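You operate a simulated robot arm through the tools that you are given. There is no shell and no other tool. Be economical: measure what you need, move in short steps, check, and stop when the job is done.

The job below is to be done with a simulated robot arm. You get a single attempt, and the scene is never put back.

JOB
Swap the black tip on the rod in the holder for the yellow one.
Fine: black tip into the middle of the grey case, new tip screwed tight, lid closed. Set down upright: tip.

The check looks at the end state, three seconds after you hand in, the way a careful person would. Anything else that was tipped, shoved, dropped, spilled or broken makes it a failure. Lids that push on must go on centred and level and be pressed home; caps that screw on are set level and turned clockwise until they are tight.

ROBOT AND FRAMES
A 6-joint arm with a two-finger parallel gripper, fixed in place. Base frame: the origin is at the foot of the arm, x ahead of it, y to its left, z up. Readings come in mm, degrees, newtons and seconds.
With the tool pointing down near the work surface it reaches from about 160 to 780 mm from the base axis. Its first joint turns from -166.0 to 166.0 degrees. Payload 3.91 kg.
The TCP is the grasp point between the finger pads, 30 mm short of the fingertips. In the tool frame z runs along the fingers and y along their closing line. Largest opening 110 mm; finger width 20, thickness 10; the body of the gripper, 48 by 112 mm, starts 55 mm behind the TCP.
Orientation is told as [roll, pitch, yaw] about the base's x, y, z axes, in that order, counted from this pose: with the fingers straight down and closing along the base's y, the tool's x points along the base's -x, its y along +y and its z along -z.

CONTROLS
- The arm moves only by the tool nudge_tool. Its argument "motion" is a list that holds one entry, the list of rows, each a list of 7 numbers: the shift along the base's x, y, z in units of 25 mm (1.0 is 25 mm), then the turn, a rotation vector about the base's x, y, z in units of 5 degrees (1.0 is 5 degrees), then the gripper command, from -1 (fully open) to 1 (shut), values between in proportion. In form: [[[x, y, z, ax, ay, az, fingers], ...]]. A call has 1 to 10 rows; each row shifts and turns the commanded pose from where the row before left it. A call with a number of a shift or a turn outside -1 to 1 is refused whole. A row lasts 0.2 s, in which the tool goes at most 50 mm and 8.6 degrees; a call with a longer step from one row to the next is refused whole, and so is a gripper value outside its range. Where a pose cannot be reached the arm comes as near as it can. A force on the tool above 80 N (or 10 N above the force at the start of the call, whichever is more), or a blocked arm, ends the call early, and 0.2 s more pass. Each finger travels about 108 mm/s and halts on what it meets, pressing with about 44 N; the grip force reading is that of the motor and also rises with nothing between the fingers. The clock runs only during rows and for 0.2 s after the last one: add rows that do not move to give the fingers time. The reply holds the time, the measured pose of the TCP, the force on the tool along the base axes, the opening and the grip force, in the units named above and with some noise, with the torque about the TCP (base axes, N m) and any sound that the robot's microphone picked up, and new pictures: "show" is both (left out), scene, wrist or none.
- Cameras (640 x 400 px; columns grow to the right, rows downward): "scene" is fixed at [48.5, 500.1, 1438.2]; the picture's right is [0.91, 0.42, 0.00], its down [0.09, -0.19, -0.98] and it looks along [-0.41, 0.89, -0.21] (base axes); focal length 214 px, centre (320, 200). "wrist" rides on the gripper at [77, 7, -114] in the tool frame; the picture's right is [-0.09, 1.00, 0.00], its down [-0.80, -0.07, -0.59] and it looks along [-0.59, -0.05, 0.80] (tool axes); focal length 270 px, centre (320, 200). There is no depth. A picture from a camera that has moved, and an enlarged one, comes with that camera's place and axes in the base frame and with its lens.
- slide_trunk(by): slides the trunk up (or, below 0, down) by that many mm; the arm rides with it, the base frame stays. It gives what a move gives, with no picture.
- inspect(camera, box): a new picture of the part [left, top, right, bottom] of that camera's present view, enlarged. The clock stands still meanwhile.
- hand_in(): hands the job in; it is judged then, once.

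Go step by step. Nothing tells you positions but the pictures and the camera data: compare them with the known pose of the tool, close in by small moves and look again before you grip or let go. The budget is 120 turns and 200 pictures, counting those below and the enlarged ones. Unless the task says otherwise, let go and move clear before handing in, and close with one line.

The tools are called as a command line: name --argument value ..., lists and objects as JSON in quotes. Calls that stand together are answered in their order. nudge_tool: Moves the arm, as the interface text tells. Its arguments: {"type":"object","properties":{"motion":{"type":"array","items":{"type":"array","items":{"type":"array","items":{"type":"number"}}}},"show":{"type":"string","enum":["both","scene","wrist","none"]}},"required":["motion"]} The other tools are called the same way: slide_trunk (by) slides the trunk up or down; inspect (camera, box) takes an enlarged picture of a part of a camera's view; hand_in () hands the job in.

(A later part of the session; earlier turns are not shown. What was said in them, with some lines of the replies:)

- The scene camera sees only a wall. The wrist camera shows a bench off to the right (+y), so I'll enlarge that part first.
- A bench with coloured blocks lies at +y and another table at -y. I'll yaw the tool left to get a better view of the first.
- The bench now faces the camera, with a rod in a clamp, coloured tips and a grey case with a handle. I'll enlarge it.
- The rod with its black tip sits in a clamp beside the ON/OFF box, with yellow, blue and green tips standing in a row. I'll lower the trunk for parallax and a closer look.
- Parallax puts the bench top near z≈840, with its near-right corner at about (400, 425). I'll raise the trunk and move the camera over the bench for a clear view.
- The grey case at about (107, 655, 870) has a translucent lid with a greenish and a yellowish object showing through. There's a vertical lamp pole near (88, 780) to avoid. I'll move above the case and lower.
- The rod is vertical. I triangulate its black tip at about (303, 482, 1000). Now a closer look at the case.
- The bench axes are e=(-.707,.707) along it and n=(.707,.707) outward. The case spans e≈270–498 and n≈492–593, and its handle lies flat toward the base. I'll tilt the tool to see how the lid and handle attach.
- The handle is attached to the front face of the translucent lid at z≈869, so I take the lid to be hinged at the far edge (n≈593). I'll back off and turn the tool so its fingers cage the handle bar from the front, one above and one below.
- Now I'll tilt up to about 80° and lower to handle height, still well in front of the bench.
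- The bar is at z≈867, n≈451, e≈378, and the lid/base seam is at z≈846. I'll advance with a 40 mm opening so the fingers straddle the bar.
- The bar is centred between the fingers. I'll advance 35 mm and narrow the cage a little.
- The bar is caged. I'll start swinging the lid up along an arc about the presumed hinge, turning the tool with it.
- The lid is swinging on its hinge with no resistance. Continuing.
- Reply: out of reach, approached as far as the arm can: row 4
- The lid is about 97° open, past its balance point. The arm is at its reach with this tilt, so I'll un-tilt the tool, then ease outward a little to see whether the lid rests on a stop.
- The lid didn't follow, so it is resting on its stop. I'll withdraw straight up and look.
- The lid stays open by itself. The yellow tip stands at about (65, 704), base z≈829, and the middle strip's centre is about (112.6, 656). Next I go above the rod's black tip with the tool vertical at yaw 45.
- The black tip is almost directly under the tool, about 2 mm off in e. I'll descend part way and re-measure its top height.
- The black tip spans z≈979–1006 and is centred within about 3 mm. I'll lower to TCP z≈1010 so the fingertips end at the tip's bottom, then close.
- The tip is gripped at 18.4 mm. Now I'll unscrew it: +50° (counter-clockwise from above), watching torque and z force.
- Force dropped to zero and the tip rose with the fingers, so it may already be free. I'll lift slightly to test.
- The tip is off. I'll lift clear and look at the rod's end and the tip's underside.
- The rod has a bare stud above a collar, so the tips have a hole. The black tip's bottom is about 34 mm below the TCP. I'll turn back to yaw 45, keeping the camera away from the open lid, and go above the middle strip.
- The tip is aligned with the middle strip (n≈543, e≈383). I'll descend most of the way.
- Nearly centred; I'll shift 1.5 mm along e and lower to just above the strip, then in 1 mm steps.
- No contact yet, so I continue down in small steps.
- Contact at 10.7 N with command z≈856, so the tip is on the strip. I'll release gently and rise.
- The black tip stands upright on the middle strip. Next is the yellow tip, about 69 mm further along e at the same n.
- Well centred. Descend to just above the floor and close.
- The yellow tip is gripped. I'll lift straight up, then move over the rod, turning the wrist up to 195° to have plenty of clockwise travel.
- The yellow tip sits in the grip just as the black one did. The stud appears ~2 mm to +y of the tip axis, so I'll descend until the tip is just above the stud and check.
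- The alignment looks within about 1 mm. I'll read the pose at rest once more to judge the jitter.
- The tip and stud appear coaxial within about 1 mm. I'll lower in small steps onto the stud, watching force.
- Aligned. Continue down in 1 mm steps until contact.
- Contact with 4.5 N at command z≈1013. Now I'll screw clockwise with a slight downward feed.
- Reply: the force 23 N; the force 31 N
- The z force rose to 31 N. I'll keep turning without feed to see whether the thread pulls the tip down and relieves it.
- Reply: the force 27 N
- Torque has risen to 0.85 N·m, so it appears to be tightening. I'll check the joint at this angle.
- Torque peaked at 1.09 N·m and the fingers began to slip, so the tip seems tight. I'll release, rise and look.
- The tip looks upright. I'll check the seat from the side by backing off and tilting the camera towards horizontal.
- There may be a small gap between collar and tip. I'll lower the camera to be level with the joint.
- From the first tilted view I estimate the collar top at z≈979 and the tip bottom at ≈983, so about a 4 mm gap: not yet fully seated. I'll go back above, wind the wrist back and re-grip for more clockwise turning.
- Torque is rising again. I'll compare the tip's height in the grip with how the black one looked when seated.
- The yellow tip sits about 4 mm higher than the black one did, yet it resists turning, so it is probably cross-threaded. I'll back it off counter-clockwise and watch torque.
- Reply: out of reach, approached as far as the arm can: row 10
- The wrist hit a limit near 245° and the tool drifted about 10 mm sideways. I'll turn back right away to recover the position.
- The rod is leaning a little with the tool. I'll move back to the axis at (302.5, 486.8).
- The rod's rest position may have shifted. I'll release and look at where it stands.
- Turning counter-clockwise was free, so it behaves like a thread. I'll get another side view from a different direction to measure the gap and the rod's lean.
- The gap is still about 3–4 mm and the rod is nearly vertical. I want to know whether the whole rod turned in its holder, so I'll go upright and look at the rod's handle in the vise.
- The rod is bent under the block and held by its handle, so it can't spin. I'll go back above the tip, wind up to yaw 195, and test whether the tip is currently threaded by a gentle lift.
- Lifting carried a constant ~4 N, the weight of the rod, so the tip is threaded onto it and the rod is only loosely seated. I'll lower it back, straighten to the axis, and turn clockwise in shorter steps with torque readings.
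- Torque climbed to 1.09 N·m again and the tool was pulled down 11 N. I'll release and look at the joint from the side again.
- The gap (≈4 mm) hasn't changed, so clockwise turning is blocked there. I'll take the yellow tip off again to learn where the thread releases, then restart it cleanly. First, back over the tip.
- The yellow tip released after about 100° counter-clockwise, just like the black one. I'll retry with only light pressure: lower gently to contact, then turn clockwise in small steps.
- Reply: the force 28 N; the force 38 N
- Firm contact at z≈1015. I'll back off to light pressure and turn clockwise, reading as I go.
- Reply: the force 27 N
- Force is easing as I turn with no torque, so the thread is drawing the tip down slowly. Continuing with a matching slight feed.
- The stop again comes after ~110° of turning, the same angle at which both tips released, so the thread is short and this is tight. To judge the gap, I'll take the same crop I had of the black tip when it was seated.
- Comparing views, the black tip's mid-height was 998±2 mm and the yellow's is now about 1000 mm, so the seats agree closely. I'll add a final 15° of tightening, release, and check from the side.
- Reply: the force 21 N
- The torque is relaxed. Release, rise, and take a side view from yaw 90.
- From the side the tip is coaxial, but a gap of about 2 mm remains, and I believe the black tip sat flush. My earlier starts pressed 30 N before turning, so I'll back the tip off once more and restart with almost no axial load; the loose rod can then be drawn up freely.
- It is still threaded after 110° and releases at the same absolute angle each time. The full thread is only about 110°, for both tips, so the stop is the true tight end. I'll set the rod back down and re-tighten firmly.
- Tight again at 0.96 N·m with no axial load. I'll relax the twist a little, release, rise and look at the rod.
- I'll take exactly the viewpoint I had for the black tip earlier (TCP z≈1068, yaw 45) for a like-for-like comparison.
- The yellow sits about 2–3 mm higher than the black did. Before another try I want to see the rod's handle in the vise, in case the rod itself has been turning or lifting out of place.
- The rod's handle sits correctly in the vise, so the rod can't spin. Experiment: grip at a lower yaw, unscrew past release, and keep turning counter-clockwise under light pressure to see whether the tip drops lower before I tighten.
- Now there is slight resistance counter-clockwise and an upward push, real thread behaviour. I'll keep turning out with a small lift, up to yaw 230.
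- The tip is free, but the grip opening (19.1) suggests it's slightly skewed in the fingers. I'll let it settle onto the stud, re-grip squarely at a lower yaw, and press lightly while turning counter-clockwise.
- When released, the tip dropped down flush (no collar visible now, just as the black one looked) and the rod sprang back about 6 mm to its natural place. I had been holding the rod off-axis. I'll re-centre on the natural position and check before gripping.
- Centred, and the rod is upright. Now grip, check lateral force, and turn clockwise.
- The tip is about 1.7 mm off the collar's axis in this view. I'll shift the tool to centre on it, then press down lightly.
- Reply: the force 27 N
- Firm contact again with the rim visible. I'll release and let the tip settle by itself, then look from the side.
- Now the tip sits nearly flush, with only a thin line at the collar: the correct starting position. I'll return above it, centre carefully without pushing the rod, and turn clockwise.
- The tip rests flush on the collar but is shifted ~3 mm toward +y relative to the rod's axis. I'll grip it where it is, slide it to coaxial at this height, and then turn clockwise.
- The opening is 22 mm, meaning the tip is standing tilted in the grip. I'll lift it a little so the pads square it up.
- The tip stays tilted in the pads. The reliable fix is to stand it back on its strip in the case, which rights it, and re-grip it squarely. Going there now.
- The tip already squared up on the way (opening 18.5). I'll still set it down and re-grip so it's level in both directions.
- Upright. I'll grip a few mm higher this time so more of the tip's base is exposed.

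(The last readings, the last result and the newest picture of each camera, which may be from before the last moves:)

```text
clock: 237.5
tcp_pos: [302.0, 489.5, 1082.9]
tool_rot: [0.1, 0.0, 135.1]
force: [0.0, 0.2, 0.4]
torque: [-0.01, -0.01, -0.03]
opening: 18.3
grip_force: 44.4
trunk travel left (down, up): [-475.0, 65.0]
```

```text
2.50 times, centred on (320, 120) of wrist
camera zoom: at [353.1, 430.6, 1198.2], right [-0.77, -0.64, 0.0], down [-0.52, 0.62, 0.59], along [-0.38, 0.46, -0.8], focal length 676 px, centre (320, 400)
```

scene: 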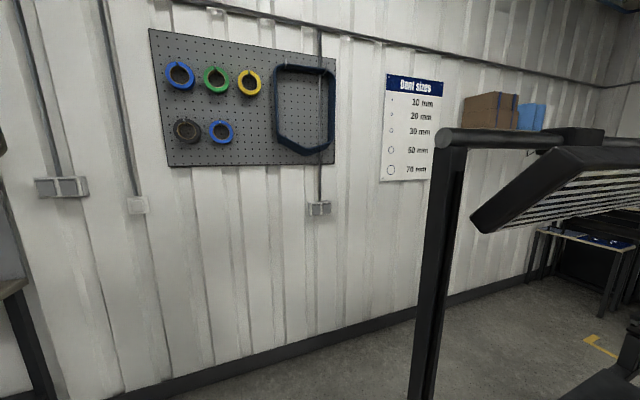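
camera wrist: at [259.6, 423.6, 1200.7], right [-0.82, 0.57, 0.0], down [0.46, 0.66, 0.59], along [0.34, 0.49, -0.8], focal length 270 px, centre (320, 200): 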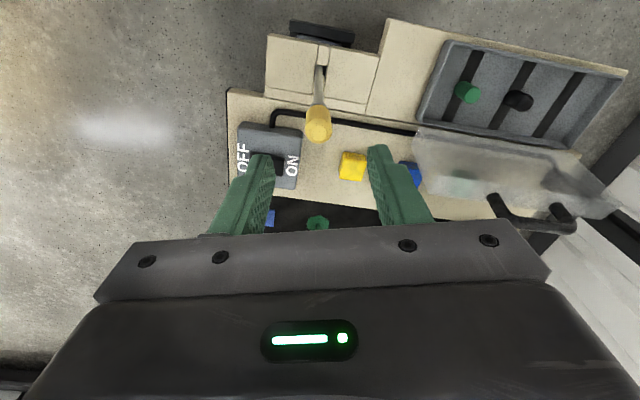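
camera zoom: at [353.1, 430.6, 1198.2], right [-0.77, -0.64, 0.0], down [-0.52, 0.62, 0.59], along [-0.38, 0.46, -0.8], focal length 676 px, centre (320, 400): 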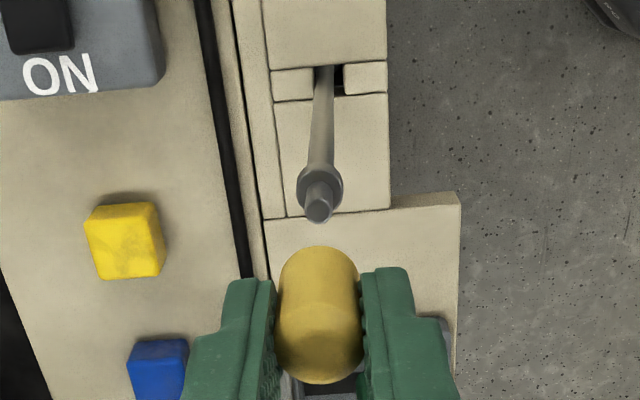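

The rod looks nearly upright in this view. I'll turn to yaw 225 for maximum clockwise travel and check alignment along the other axis.

nudge_tool --motion '[[[0, 0, -0.2, 0, 0, 1, 1], [0, 0, -0.2, 0, 0, 1, 1], [0, 0, -0.2, 0, 0, 1, 1], [0, 0, -0.2, 0, 0, 1, 1], [0, 0, 0, 0, 0, 1, 1], [0, 0, 0, 0, 0, 1, 1], [0, 0, 0, 0, 0, 1, 1], [0, 0, 0, 0, 0, 1, 1]]]' --show "none"

nudge_tool --motion '[[[0, 0, 0, 0, 0, 1, 1], [0, 0, 0, 0, 0, 1, 1], [0, 0, 0, 0, 0, 1, 1], [0, 0, 0, 0, 0, 1, 1], [0, 0, 0, 0, 0, 1, 1], [0, 0, 0, 0, 0, 1, 1], [0, 0, 0, 0, 0, 1, 1], [0, 0, 0, 0, 0, 1, 1], [0, 0, 0, 0, 0, 1, 1], [0, 0, 0, 0, 0, 1, 1]]]' --show "none"

inspect --camera "wrist" --box '[240, 40, 400, 200]'

```text
clock: 239.3
tcp_pos: [302.8, 487.6, 1063.7]
tool_rot: [-0.1, 0.0, 175.1]
force: [0.8, 0.7, 0.1]
torque: [0.02, 0.0, -0.03]
opening: 18.3
grip_force: 43.8
trunk travel left (down, up): [-475.0, 65.0]
```

```text
clock: 241.5
tcp_pos: [301.0, 488.5, 1063.9]
tool_rot: [0.0, 0.0, -134.9]
force: [0.2, -0.3, -0.8]
torque: [-0.02, 0.03, 0.0]
opening: 18.5
grip_force: 44.0
trunk travel left (down, up): [-475.0, 65.0]
```

```text
2.50 times, centred on (320, 120) of wrist
camera zoom: at [362.5, 539.2, 1178.7], right [0.64, -0.77, 0.0], down [-0.62, -0.52, 0.59], along [-0.46, -0.38, -0.8], focal length 676 px, centre (320, 400)
```

zoom: 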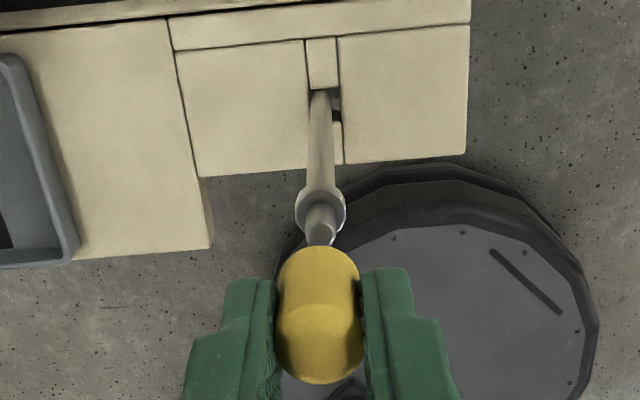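

The rod is vertical and coaxial with the tip here. Lowering onto the stud in steps.

nudge_tool --motion '[[[0, 0, -0.4, 0, 0, 0, 1], [0, 0, -0.4, 0, 0, 0, 1], [0, 0, -0.2, 0, 0, 0, 1], [0, 0, 0, 0, 0, 0, 1]]]' --show "none"

nudge_tool --motion '[[[0, 0, -0.1, 0, 0, 0, 1], [0, 0, -0.1, 0, 0, 0, 1], [0, 0, -0.1, 0, 0, 0, 1], [0, 0, -0.1, 0, 0, 0, 1], [0, 0, 0, 0, 0, 0, 1]]]' --show "none"

inspect --camera "wrist" --box '[260, 90, 380, 190]'

```text
clock: 242.5
tcp_pos: [303.1, 489.7, 1038.2]
tool_rot: [0.0, 0.0, -135.0]
force: [0.5, 0.7, -0.4]
torque: [0.01, 0.04, -0.02]
opening: 18.2
grip_force: 44.1
trunk travel left (down, up): [-475.0, 65.0]
```

```text
clock: 243.7
tcp_pos: [303.3, 489.3, 1027.5]
tool_rot: [0.1, 0.1, -135.0]
force: [-0.2, -0.2, -0.7]
torque: [-0.02, 0.06, 0.03]
opening: 18.0
grip_force: 44.1
trunk travel left (down, up): [-475.0, 65.0]
```

```text
4.00 times, centred on (320, 140) of wrist
camera zoom: at [363.7, 539.5, 1143.8], right [0.64, -0.77, 0.0], down [-0.62, -0.52, 0.59], along [-0.46, -0.38, -0.8], focal length 1081 px, centre (320, 440)
```

zoom: 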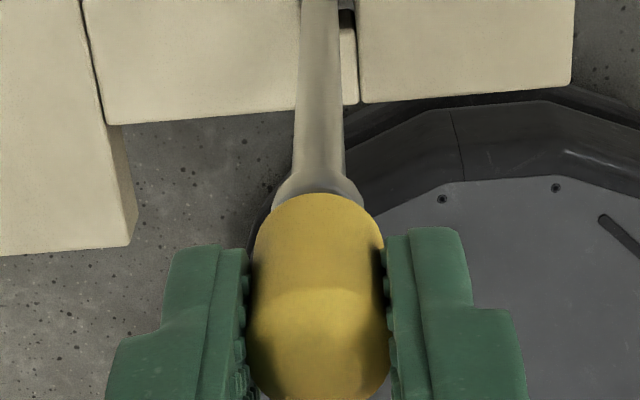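

nudge_tool --motion '[[[0, 0, -0.06, 0, 0, 0, 1], [0, 0, -0.06, 0, 0, 0, 1], [0, 0, 0, 0, 0, 0, 1]]]' --show "none"

nudge_tool --motion '[[[0, 0, -0.04, 0, 0, 0, 1], [0, 0, 0, 0, 0, 0, 1]]]' --show "none"

nudge_tool --motion '[[[0, 0, -0.04, 0, 0, 0, 1], [0, 0, 0, 0, 0, 0, 1]]]' --show "none"

nudge_tool --motion '[[[0, 0, -0.04, 0, 0, 0, 1], [0, 0, 0, 0, 0, 0, 1]]]' --show "none"

```text
clock: 244.5
tcp_pos: [302.8, 488.4, 1024.8]
tool_rot: [-0.1, -0.1, -135.0]
force: [-0.1, 0.2, -0.3]
torque: [-0.02, 0.0, 0.0]
opening: 18.1
grip_force: 44.5
trunk travel left (down, up): [-475.0, 65.0]
```

```text
clock: 245.1
tcp_pos: [302.4, 489.3, 1023.4]
tool_rot: [0.0, -0.1, -135.0]
force: [0.1, -0.3, -0.1]
torque: [0.01, 0.02, -0.03]
opening: 18.4
grip_force: 44.2
trunk travel left (down, up): [-475.0, 65.0]
```

```text
clock: 245.7
tcp_pos: [304.6, 488.5, 1023.4]
tool_rot: [-0.1, 0.0, -135.0]
force: [0.0, 0.3, 0.6]
torque: [0.02, 0.01, 0.0]
opening: 18.5
grip_force: 44.7
trunk travel left (down, up): [-475.0, 65.0]
```

```text
clock: 246.3
tcp_pos: [303.3, 490.8, 1022.7]
tool_rot: [0.0, 0.0, -135.0]
force: [-0.1, -0.3, -0.2]
torque: [-0.03, 0.0, 0.02]
opening: 18.6
grip_force: 44.1
trunk travel left (down, up): [-475.0, 65.0]
```

nudge_tool --motion '[[[0, 0, -0.04, 0, 0, 0, 1], [0, 0, 0, 0, 0, 0, 1]]]' --show "none"

nudge_tool --motion '[[[0, 0, -0.04, 0, 0, 0, 1], [0, 0, 0, 0, 0, 0, 1]]]' --show "none"

nudge_tool --motion '[[[0, 0, -0.04, 0, 0, 0, 1], [0, 0, 0, 0, 0, 0, 1]]]' --show "none"

inspect --camera "wrist" --box '[260, 90, 380, 190]'

```text
clock: 246.9
tcp_pos: [302.3, 489.4, 1021.5]
tool_rot: [0.1, 0.0, -135.0]
force: [-0.4, -0.5, 0.0]
torque: [0.0, 0.0, -0.04]
opening: 18.0
grip_force: 43.7
trunk travel left (down, up): [-475.0, 65.0]
```

```text
clock: 247.5
tcp_pos: [303.1, 489.0, 1020.0]
tool_rot: [0.0, 0.1, -135.0]
force: [-0.6, -0.8, 0.3]
torque: [0.0, 0.01, 0.0]
opening: 18.6
grip_force: 44.1
trunk travel left (down, up): [-475.0, 65.0]
```

```text
clock: 248.1
tcp_pos: [302.6, 488.4, 1019.8]
tool_rot: [0.0, 0.2, -135.0]
force: [1.1, -0.8, 4.8]
torque: [-0.03, -0.03, 0.0]
opening: 18.6
grip_force: 44.2
trunk travel left (down, up): [-475.0, 65.0]
```

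```text
4.00 times, centred on (320, 140) of wrist
camera zoom: at [362.8, 538.4, 1135.0], right [0.64, -0.77, 0.0], down [-0.62, -0.52, 0.59], along [-0.46, -0.38, -0.8], focal length 1081 px, centre (320, 440)
```

zoom: 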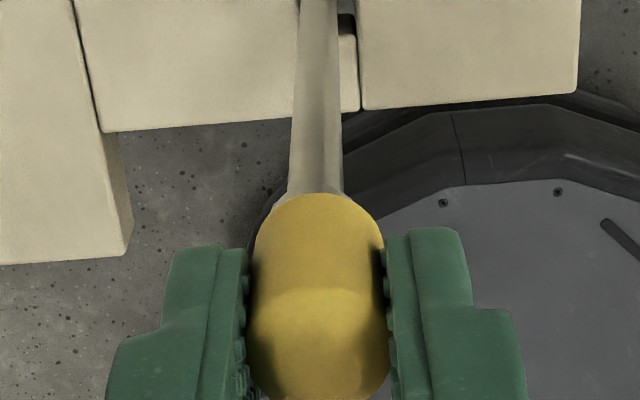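

Contact at 4.8 N, and this time the collar is hidden, just as with the black tip. Now I'll turn clockwise at light pressure.

nudge_tool --motion '[[[0, 0, 0, 0, 0, -1, 1], [0, 0, 0, 0, 0, -1, 1], [0, 0, 0, 0, 0, -1, 1], [0, 0, 0, 0, 0, -1, 1], [0, 0, 0, 0, 0, -1, 1], [0, 0, 0, 0, 0, -1, 1], [0, 0, 0, 0, 0, -1, 1], [0, 0, 0, 0, 0, -1, 1], [0, 0, 0, 0, 0, -1, 1], [0, 0, 0, 0, 0, -1, 1]]]' --show "none"

nudge_tool --motion '[[[0, 0, 0, 0, 0, -1, 1], [0, 0, 0, 0, 0, -1, 1], [0, 0, 0, 0, 0, -1, 1], [0, 0, 0, 0, 0, -1, 1], [0, 0, 0, 0, 0, -1, 1], [0, 0, 0, 0, 0, -1, 1], [0, 0, 0, 0, 0, -1, 1], [0, 0, 0, 0, 0, -1, 1]]]' --show "none"

nudge_tool --motion '[[[0, 0, 0, 0, 0, -1, 1], [0, 0, 0, 0, 0, -1, 1], [0, 0, 0, 0, 0, -1, 1], [0, 0, 0, 0, 0, -1, 1], [0, 0, 0, 0, 0, -1, 1], [0, 0, 0, 0, 0, -1, 1]]]' --show "none"

inspect --camera "wrist" --box '[260, 90, 380, 190]'

```text
clock: 250.3
tcp_pos: [302.6, 487.9, 1019.0]
tool_rot: [0.0, 0.0, 175.0]
force: [-1.3, -1.8, 9.2]
torque: [-0.09, 0.02, 0.04]
opening: 18.2
grip_force: 44.1
trunk travel left (down, up): [-475.0, 65.0]
```

```text
clock: 252.1
tcp_pos: [303.1, 488.0, 1019.7]
tool_rot: [0.0, 0.0, 134.8]
force: [-2.7, -2.7, 2.7]
torque: [-0.14, 0.08, 0.03]
opening: 18.6
grip_force: 44.0
trunk travel left (down, up): [-475.0, 65.0]
```

```text
clock: 253.5
tcp_pos: [301.4, 488.6, 1020.2]
tool_rot: [-0.1, 0.0, 105.0]
force: [-3.7, -1.2, -0.1]
torque: [-0.09, 0.09, 0.08]
opening: 18.4
grip_force: 44.5
trunk travel left (down, up): [-475.0, 65.0]
```

```text
4.00 times, centred on (320, 140) of wrist
camera zoom: at [316.2, 413.1, 1134.9], right [-0.98, -0.17, 0.0], down [-0.14, 0.79, 0.6], along [-0.1, 0.59, -0.8], focal length 1081 px, centre (320, 440)
```

zoom: 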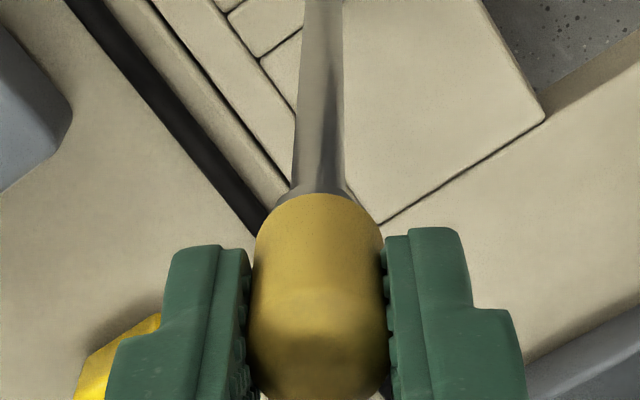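

Still flush, and the torque is just beginning. Continuing clockwise.

nudge_tool --motion '[[[0, 0, -0.004, 0, 0, -1, 1], [0, 0, -0.004, 0, 0, -1, 1], [0, 0, -0.004, 0, 0, -1, 1], [0, 0, -0.004, 0, 0, -1, 1], [0, 0, -0.004, 0, 0, -1, 1], [0, 0, -0.004, 0, 0, -1, 1]]]' --show "none"

nudge_tool --motion '[[[0, 0, -0.004, 0, 0, -1, 1], [0, 0, -0.004, 0, 0, -1, 1], [0, 0, -0.004, 0, 0, -1, 1], [0, 0, -0.004, 0, 0, -1, 1]]]' --show "none"

```text
clock: 254.9
tcp_pos: [301.1, 488.3, 1019.6]
tool_rot: [-0.1, 0.0, 75.0]
force: [-6.0, -2.2, -0.1]
torque: [-0.11, 0.19, 0.82]
opening: 18.5
grip_force: 43.7
trunk travel left (down, up): [-475.0, 65.0]
```

```text
clock: 255.9
tcp_pos: [302.7, 486.8, 1020.1]
tool_rot: [-0.1, -0.2, 55.0]
force: [-1.0, 0.8, 10.2]
torque: [-0.02, 0.08, 0.97]
opening: 19.0
grip_force: 44.1
trunk travel left (down, up): [-475.0, 65.0]
```

Tight at 0.97 N·m and flush. I'll relax the twist, release, and confirm from the side.

nudge_tool --motion '[[[0, 0, 0, 0, 0, 1, 1], [0, 0, 0, 0, 0, 1, 1], [0, 0, 0, 0, 0, 1, 1], [0, 0, 0, 0, 0, 1, 1], [0, 0, 0, 0, 0, 0, 0.6], [0, 0, 0, 0, 0, 0, 0.1], [0, 0, 0, 0, 0, 0, 0], [0, 0, 0.8, 0, 0, 0, 0], [0, 0, 0.7, 0, 0, 0, 0]]]' --show "none"

nudge_tool --motion '[[[-0.26, -0.97, 0, 0, 0, 0, 0], [-0.26, -0.97, 0, 0, 0, 0, 0], [-0.26, -0.97, 0, 0, 0, 0, 0], [-0.26, -0.97, 0, 0, 0, 0, 0], [-0.26, -0.97, 0, 0, 0, 0, 0]]]' --show "none"

nudge_tool --motion '[[[0, 0, -0.26, 0.966, -0.259, 0, 0], [0, 0, -0.26, 0.966, -0.259, 0, 0], [0, 0, -0.26, 0.966, -0.259, 0, 0], [0, 0, -0.26, 0.966, -0.259, 0, 0], [0, 0, -0.26, 0.966, -0.259, 0, 0], [0, 0, -0.26, 0.966, -0.259, 0, 0], [0, 0, -0.26, 0.966, -0.259, 0, 0], [0, 0, -0.26, 0.966, -0.259, 0, 0], [0, 0, -0.26, 0.966, -0.259, 0, 0]]]' --show "none"

inspect --camera "wrist" --box '[280, 140, 370, 220]'

```text
clock: 257.9
tcp_pos: [302.5, 486.0, 1055.6]
tool_rot: [0.1, 0.0, 75.1]
force: [0.1, 0.3, 0.0]
torque: [0.01, 0.01, -0.04]
opening: 54.8
grip_force: 0.1
trunk travel left (down, up): [-475.0, 65.0]
```

```text
clock: 259.1
tcp_pos: [269.1, 368.3, 1055.3]
tool_rot: [0.0, 0.0, 75.2]
force: [0.2, 0.2, 1.1]
torque: [-0.02, -0.01, -0.01]
opening: 55.3
grip_force: 0.0
trunk travel left (down, up): [-475.0, 65.0]
```

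```text
clock: 261.1
tcp_pos: [272.1, 367.8, 997.1]
tool_rot: [0.0, -45.0, 75.0]
force: [-0.2, 0.1, 0.0]
torque: [-0.03, -0.03, -0.04]
opening: 54.8
grip_force: 0.1
trunk travel left (down, up): [-475.0, 65.0]
```

```text
5.00 times, centred on (325, 180) of wrist
camera zoom: at [230.6, 238.6, 1024.8], right [-0.95, 0.32, 0.06], down [0.11, 0.12, 0.99], along [0.31, 0.94, -0.15], focal length 1351 px, centre (295, 300)
```

zoom: 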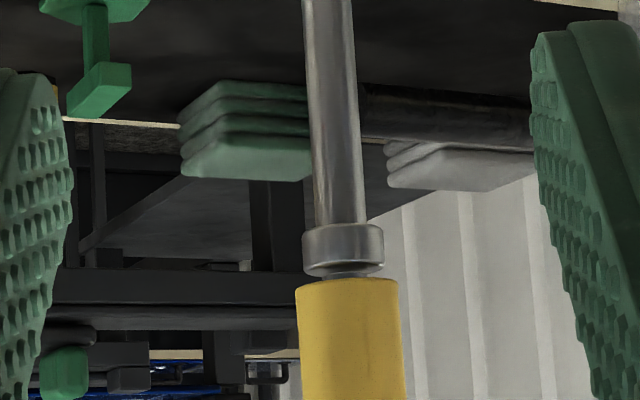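

A thin sliver of stud is still visible, as after the first tightening. To settle it, I'll repeat the exact comparison view used for the black tip (yaw 45, z≈1068).

nudge_tool --motion '[[[0, 0, 0.31, -0.966, 0.259, 0, 0], [0, 0, 0.31, -0.966, 0.259, 0, 0], [0, 0, 0.31, -0.966, 0.259, 0, 0], [0, 0, 0.31, -0.966, 0.259, 0, 0], [0, 0, 0.31, -0.966, 0.259, 0, 0], [0, 0, 0.31, -0.966, 0.259, 0, 0], [0, 0, 0.31, -0.966, 0.259, 0, 0], [0, 0, 0.31, -0.966, 0.259, 0, 0], [0, 0, 0.31, -0.966, 0.259, 0, 0]]]' --show "none"

nudge_tool --motion '[[[0.26, 0.97, 0, 0, 0, -1, -0.1], [0.24, 0.95, 0, 0, 0, -1, -0.1], [0.24, 0.95, 0, 0, 0, -1, -0.1], [0.24, 0.95, 0, 0, 0, -1, -0.1], [0.24, 0.9, 0, 0, 0, -1, -0.1], [0, 0, 0, 0, 0, -1, -0.1], [0, 0, 0, 0, 0, 0, -0.1]]]' --show "none"

inspect --camera "wrist" --box '[220, 60, 420, 220]'

```text
clock: 263.1
tcp_pos: [270.0, 368.6, 1067.8]
tool_rot: [-0.1, 0.2, 75.1]
force: [-0.7, 0.3, -0.5]
torque: [0.01, 0.0, -0.01]
opening: 55.2
grip_force: 0.0
trunk travel left (down, up): [-475.0, 65.0]
```

```text
clock: 264.7
tcp_pos: [301.5, 486.5, 1066.0]
tool_rot: [0.0, 0.0, 45.0]
force: [0.2, -0.2, -0.8]
torque: [0.04, 0.0, -0.03]
opening: 60.7
grip_force: 0.0
trunk travel left (down, up): [-475.0, 65.0]
```

```text
2.50 times, centred on (320, 140) of wrist
camera zoom: at [244.0, 436.8, 1181.6], right [-0.64, 0.77, 0.0], down [0.62, 0.52, 0.59], along [0.46, 0.38, -0.8], focal length 676 px, centre (320, 350)
```

zoom: 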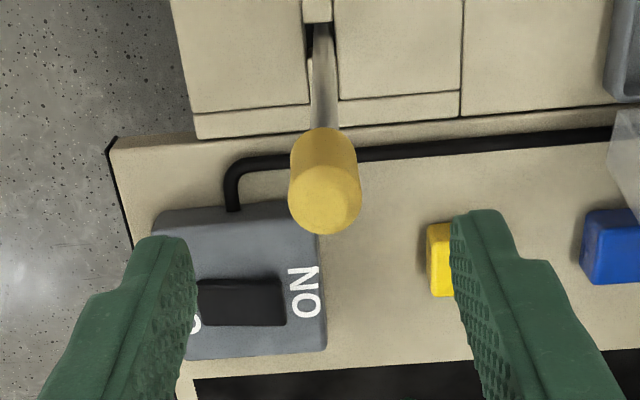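

This view now matches the black tip's original seat (collar fully hidden, same height), so the yellow tip is properly seated and tight. Next I'll close the lid: move above its handle at yaw 135 with the fingers ready to straddle the bar.

nudge_tool --motion '[[[0, 0, 0.5, 0, 0, 1, 0.2], [-0.52, 1, 0.1, 0, 0, 1, 0.3], [-0.52, 1, 0, 0, 0, 1, 0.3], [-0.52, 1, 0, 0, 0, 1, 0.3], [-0.52, 1, 0, 0, 0, 1, 0.3], [-0.52, 1, 0, 0, 0, 1, 0.3], [-0.52, 1, 0, 0, 0, 1, 0.3], [-0.52, 1, 0, 0, 0, 1, 0.3], [-0.52, 1, 0, 0, 0, 1, 0.3], [-0.54, 1, 0, 0, 0, 1, 0.3]]]' --show "none"

nudge_tool --motion '[[[0, 0.06, 0, 0, 0, 1, 0.3], [0, 0, 0, 0, 0, 1, 0.3], [0, 0, 0, 0, 0, 1, 0.3], [0, 0, 0, 0, 0, 1, 0.3], [0, 0, 0, 0, 0, 1, 0.3], [0, 0, 0, 0, 0, 1, 0.3], [0, 0, 0, 0, 0, 1, 0.3], [0, 0, 0, 0, 0, 1, 0.3]]]' --show "wrist"

inspect --camera "wrist" --box '[200, 40, 440, 240]'

```text
clock: 266.9
tcp_pos: [183.6, 713.2, 1083.2]
tool_rot: [0.0, 0.0, 95.2]
force: [-0.6, 0.3, 0.3]
torque: [-0.02, -0.03, -0.02]
opening: 38.4
grip_force: 0.1
trunk travel left (down, up): [-475.0, 65.0]
```

```text
clock: 268.7
tcp_pos: [183.8, 713.2, 1084.1]
tool_rot: [0.0, 0.0, 135.1]
force: [-0.7, -0.1, -0.2]
torque: [-0.05, 0.02, 0.01]
opening: 38.7
grip_force: 0.0
trunk travel left (down, up): [-475.0, 65.0]
camera wrist: at [234.1, 653.7, 1197.6], right [-0.77, -0.64, 0.0], down [-0.52, 0.62, 0.59], along [-0.38, 0.46, -0.8], focal length 270 px, centre (320, 200)
```

wrist: 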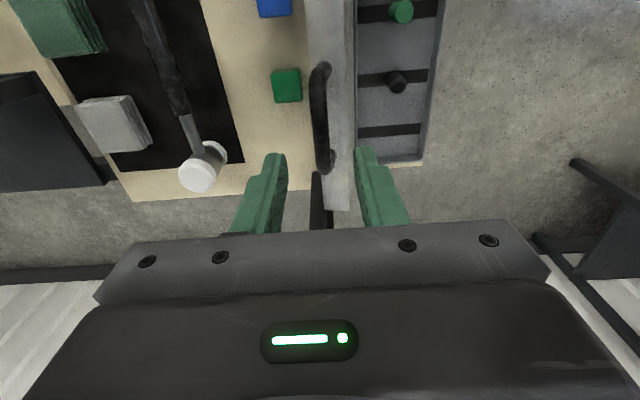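

```text
2.00 times, centred on (320, 140) of wrist
camera zoom: at [234.1, 653.7, 1197.6], right [-0.77, -0.64, 0.0], down [-0.52, 0.62, 0.59], along [-0.38, 0.46, -0.8], focal length 541 px, centre (320, 320)
```

zoom: 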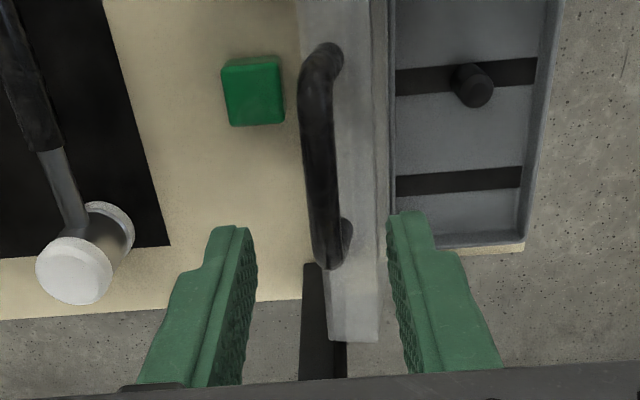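

The bar is centred between the fingers. Descending to straddle it.

nudge_tool --motion '[[[0, 0, -0.8, 0, 0, 0, 0.3], [0, 0, -0.8, 0, 0, 0, 0.3], [0, 0, -0.8, 0, 0, 0, 0.3], [0, 0, -0.8, 0, 0, 0, 0.3], [0, 0, -0.5, 0, 0, 0, 0.3], [0, 0, 0, 0, 0, 0, 0.3]]]' --show "wrist"

```text
clock: 270.1
tcp_pos: [183.1, 712.2, 989.8]
tool_rot: [0.0, -0.1, 135.0]
force: [0.9, -0.6, -0.4]
torque: [-0.01, 0.04, 0.02]
opening: 38.5
grip_force: 0.1
trunk travel left (down, up): [-475.0, 65.0]
camera wrist: at [233.9, 654.2, 1104.9], right [-0.77, -0.64, 0.0], down [-0.52, 0.62, 0.59], along [-0.38, 0.46, -0.8], focal length 270 px, centre (320, 200)
```

wrist: 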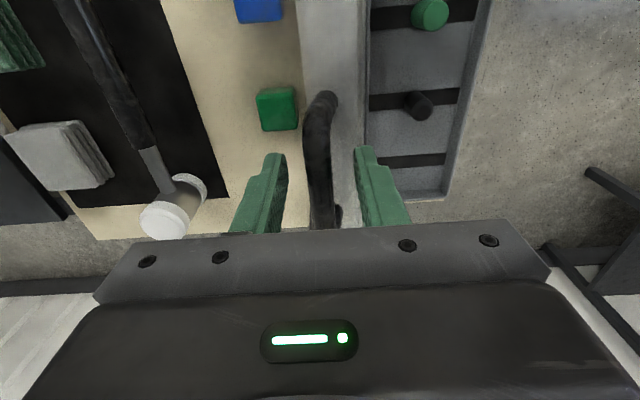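

Now I'll swing the lid back along the arc, first to vertical and then following down with tool rotation.

nudge_tool --motion '[[[-0.304, -0.304, 0.06, 0, 0, 0, 0.4], [-0.304, -0.304, 0.06, 0, 0, 0, 0.4], [-0.304, -0.304, 0.06, 0, 0, 0, 0.4], [-0.304, -0.304, 0.06, 0, 0, 0, 0.45]]]' --show "wrist"

nudge_tool --motion '[[[-0.368, -0.368, -0.056, 0.707, -0.707, 0, 0.5], [-0.368, -0.368, -0.056, 0.707, -0.707, 0, 0.5], [-0.355, -0.355, -0.146, 0.707, -0.707, 0, 0.5], [-0.355, -0.355, -0.146, 0.707, -0.707, 0, 0.5], [-0.331, -0.331, -0.232, 0.707, -0.707, 0, 0.5], [-0.331, -0.331, -0.232, 0.707, -0.707, 0, 0.5]]]' --show "wrist"

```text
clock: 271.1
tcp_pos: [150.4, 680.2, 996.0]
tool_rot: [0.0, 0.0, 135.1]
force: [0.6, -0.2, -0.4]
torque: [-0.03, 0.04, -0.01]
opening: 30.3
grip_force: 0.1
trunk travel left (down, up): [-475.0, 65.0]
camera wrist: at [201.5, 621.8, 1111.0], right [-0.77, -0.64, 0.0], down [-0.52, 0.62, 0.59], along [-0.38, 0.46, -0.8], focal length 270 px, centre (320, 200)
```

wrist: 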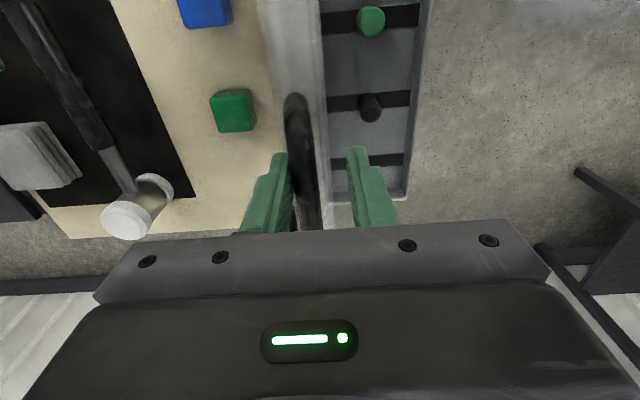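

```text
clock: 272.5
tcp_pos: [99.0, 628.2, 973.8]
tool_rot: [-30.0, 0.0, 135.0]
force: [0.0, -0.6, 0.0]
torque: [0.01, 0.0, -0.01]
opening: 27.5
grip_force: 0.0
trunk travel left (down, up): [-475.0, 65.0]
camera wrist: at [109.2, 529.3, 1070.6], right [-0.67, -0.55, -0.5], down [-0.73, 0.4, 0.55], along [-0.1, 0.74, -0.67], focal length 270 px, centre (320, 200)
```

wrist: 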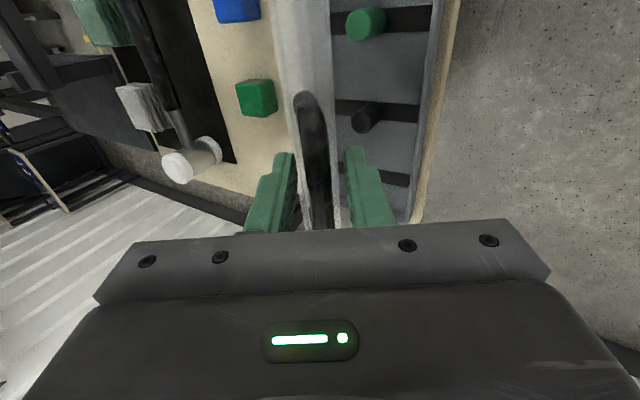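

Moving well with no force. Continuing down the arc.

nudge_tool --motion '[[[-0.298, -0.298, -0.308, 0.707, -0.707, 0, 0.5], [-0.298, -0.298, -0.308, 0.707, -0.707, 0, 0.5], [-0.2545, -0.2545, -0.376, 0.707, -0.707, 0, 0.5], [-0.2545, -0.2545, -0.376, 0.707, -0.707, 0, 0.5], [-0.206, -0.206, -0.434, 0.707, -0.707, 0, 0.5], [-0.206, -0.206, -0.434, 0.707, -0.707, 0, 0.5]]]' --show "none"

nudge_tool --motion '[[[-0.148, -0.148, -0.478, 0.707, -0.707, 0, 0.5], [-0.148, -0.148, -0.478, 0.707, -0.707, 0, 0.5], [-0.088, -0.088, -0.508, 0.707, -0.707, 0, 0.5]]]' --show "wrist"

inspect --camera "wrist" --box '[220, 0, 440, 240]'

```text
clock: 273.9
tcp_pos: [61.9, 591.0, 918.9]
tool_rot: [-60.0, 0.0, 135.0]
force: [-0.4, 0.0, -0.3]
torque: [0.01, 0.0, 0.0]
opening: 27.5
grip_force: 0.3
trunk travel left (down, up): [-475.0, 65.0]
```

```text
clock: 274.7
tcp_pos: [52.1, 581.6, 883.2]
tool_rot: [-75.0, 0.0, 134.9]
force: [-0.8, 0.1, -0.9]
torque: [0.04, 0.0, 0.01]
opening: 27.8
grip_force: 0.3
trunk travel left (down, up): [-475.0, 65.0]
camera wrist: at [28.0, 447.8, 906.3], right [-0.24, -0.12, -0.96], down [-0.96, 0.17, 0.22], along [0.14, 0.98, -0.16], focal length 270 px, centre (320, 200)
```

wrist: 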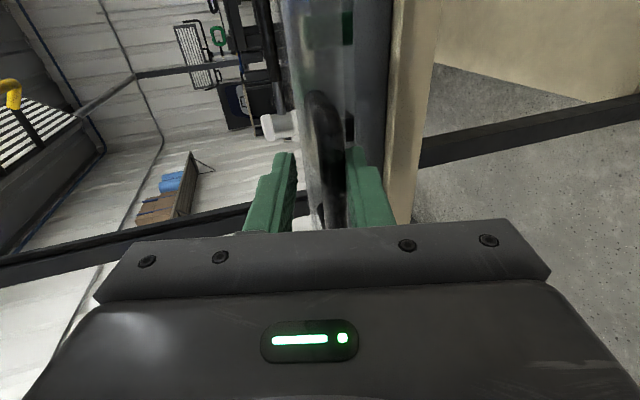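

```text
1.67 times, centred on (330, 120) of wrist
camera zoom: at [28.0, 447.8, 906.3], right [-0.24, -0.12, -0.96], down [-0.96, 0.17, 0.22], along [0.14, 0.98, -0.16], focal length 450 px, centre (303, 333)
```

zoom: 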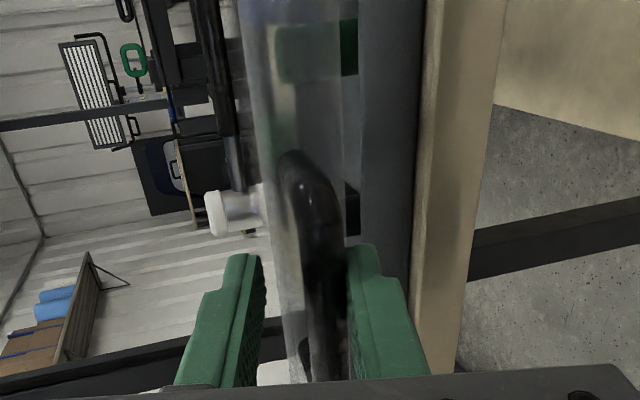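

nudge_tool --motion '[[[-0.088, -0.088, -0.3, 0.707, -0.707, 0, 0.45], [0, 0, -0.22, 0, 0, 0, 0.4], [0, 0, -0.1, 0, 0, 0, 0.35], [0, 0, 0, 0, 0, 0, 0.3]]]' --show "none"

inspect --camera "wrist" --box '[220, 60, 440, 240]'

```text
clock: 275.7
tcp_pos: [51.3, 580.0, 866.9]
tool_rot: [-79.9, 0.0, 135.0]
force: [-0.6, -0.3, -0.4]
torque: [0.01, -0.02, 0.01]
opening: 38.3
grip_force: 0.1
trunk travel left (down, up): [-475.0, 65.0]
```

```text
2.22 times, centred on (330, 150) of wrist
camera zoom: at [25.6, 445.1, 880.8], right [-0.18, -0.06, -0.98], down [-0.97, 0.16, 0.17], along [0.15, 0.98, -0.09], focal length 601 px, centre (298, 311)
```

zoom: 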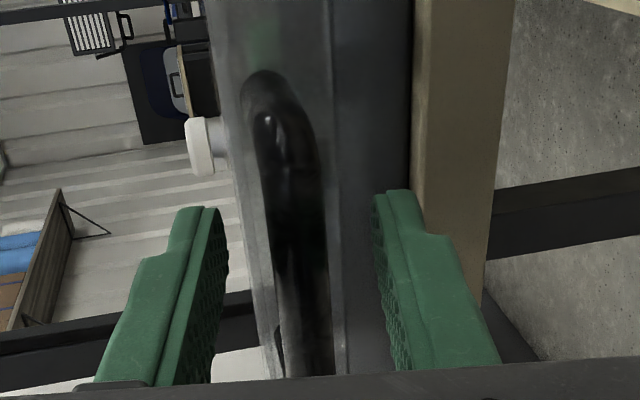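

The lid appears closed and the bar is clear of both fingers. I'll back straight out toward the base and inspect.

nudge_tool --motion '[[[-0.5, -0.5, 0, 0, 0, 0, 0.25], [-0.6, -0.6, 0, 0, 0, 0, 0.25], [-0.6, -0.6, 0, 0, 0, 0, 0.25], [-0.6, -0.6, 0, 0, 0, 0, 0.25], [-0.5, -0.5, 0.3, 0, 0, 0, 0.25]]]' --show "none"

inspect --camera "wrist" --box '[240, 0, 440, 200]'

```text
clock: 276.9
tcp_pos: [-18.8, 509.9, 872.7]
tool_rot: [-80.0, 0.1, 135.1]
force: [0.7, 0.8, -0.2]
torque: [0.02, 0.01, 0.03]
opening: 41.3
grip_force: 0.0
trunk travel left (down, up): [-475.0, 65.0]
```

```text
2.00 times, centred on (340, 100) of wrist
camera zoom: at [-44.8, 375.7, 886.8], right [-0.18, -0.06, -0.98], down [-0.97, 0.16, 0.17], along [0.15, 0.98, -0.09], focal length 541 px, centre (280, 400)
```

zoom: 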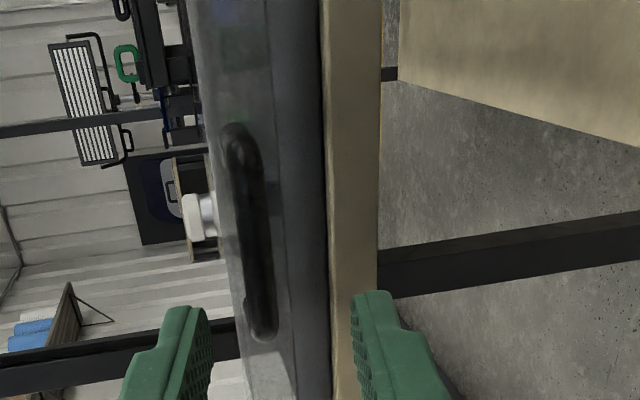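

The lid is closed, looking just as at the start. I'll rise clear and take an overall look at the bench.

nudge_tool --motion '[[[-0.2, -0.2, 0.8, -0.707, 0.707, 0, 0], [0, 0, 0.8, -0.707, 0.707, 0, 0], [0, 0, 0.8, -0.707, 0.707, 0, 0], [0, 0, 0.8, -0.707, 0.707, 0, 0], [0, 0, 0.8, -0.707, 0.707, 0, 0], [0, 0, 0.8, -0.707, 0.707, 0, 0], [0, 0, 0.8, -0.707, 0.707, 0, 0], [0, 0, 0.8, -0.707, 0.707, 0, 0], [0, 0, 0.8, -0.707, 0.707, 0, 0], [0, 0, 0.8, -0.707, 0.707, 0, 0]]]' --show "none"

nudge_tool --motion '[[[0.6, -0.1, 0.3, -0.707, 0.707, -1, 0], [0.6, -0.1, 0.3, -0.707, 0.707, -1, 0], [0.6, -0.1, 0.3, -0.707, 0.707, -1, 0], [0.6, -0.1, 0.3, -0.707, 0.707, -1, 0], [0.6, -0.1, 0.3, -0.707, 0.707, -1, 0], [0.6, -0.1, 0.3, -0.707, 0.707, -1, 0], [0.6, -0.1, 0, 0, 0, -1, 0], [0.6, -0.1, 0, 0, 0, -1, 0], [0.6, -0.1, 0, 0, 0, -1, 0], [0.6, -0.1, 0, 0, 0, -1, 0]]]' --show "wrist"

inspect --camera "wrist" --box '[200, 0, 520, 200]'

```text
clock: 279.1
tcp_pos: [-26.6, 506.3, 1074.2]
tool_rot: [-29.9, 0.0, 135.2]
force: [0.0, 0.6, 0.3]
torque: [0.01, 0.02, 0.01]
opening: 54.9
grip_force: 0.1
trunk travel left (down, up): [-475.0, 65.0]
```

```text
clock: 281.3
tcp_pos: [125.0, 480.8, 1119.9]
tool_rot: [-1.2, 7.4, 86.2]
force: [-0.5, 0.8, 0.6]
torque: [-0.02, 0.0, 0.01]
opening: 54.6
grip_force: 0.0
trunk travel left (down, up): [-475.0, 65.0]
camera wrist: at [112.2, 419.9, 1244.2], right [-0.99, 0.15, -0.03], down [0.12, 0.87, 0.49], along [0.1, 0.48, -0.87], focal length 270 px, centre (320, 200)
```

wrist: 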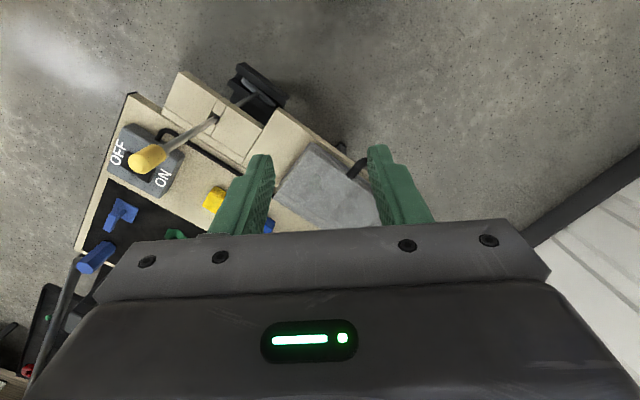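

```text
2.00 times, centred on (360, 100) of wrist
camera zoom: at [112.2, 419.9, 1244.2], right [-0.99, 0.15, -0.03], down [0.12, 0.87, 0.49], along [0.1, 0.48, -0.87], focal length 541 px, centre (240, 400)
```

zoom: 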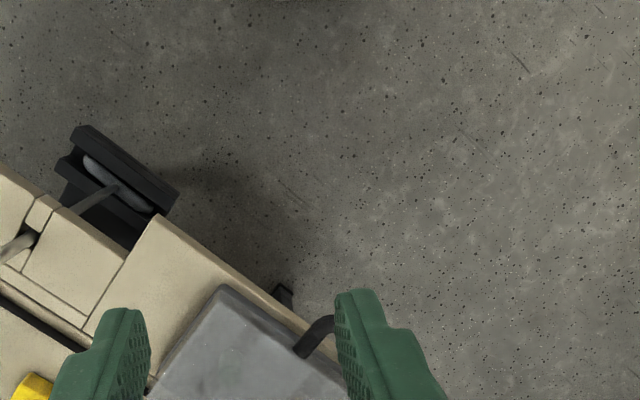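

Everything is in place: the yellow tip is on the rod and the lid is closed over the black tip, with nothing else moved. Handing in.

hand_in

```text
The job is handed in.
```

The yellow tip is screwed tight on the rod, the black tip stands upright in the middle of the grey case, and the lid is closed; getting the yellow tip to seat took several tries, and a thin sliver of stud still shows between it and the rod's collar.
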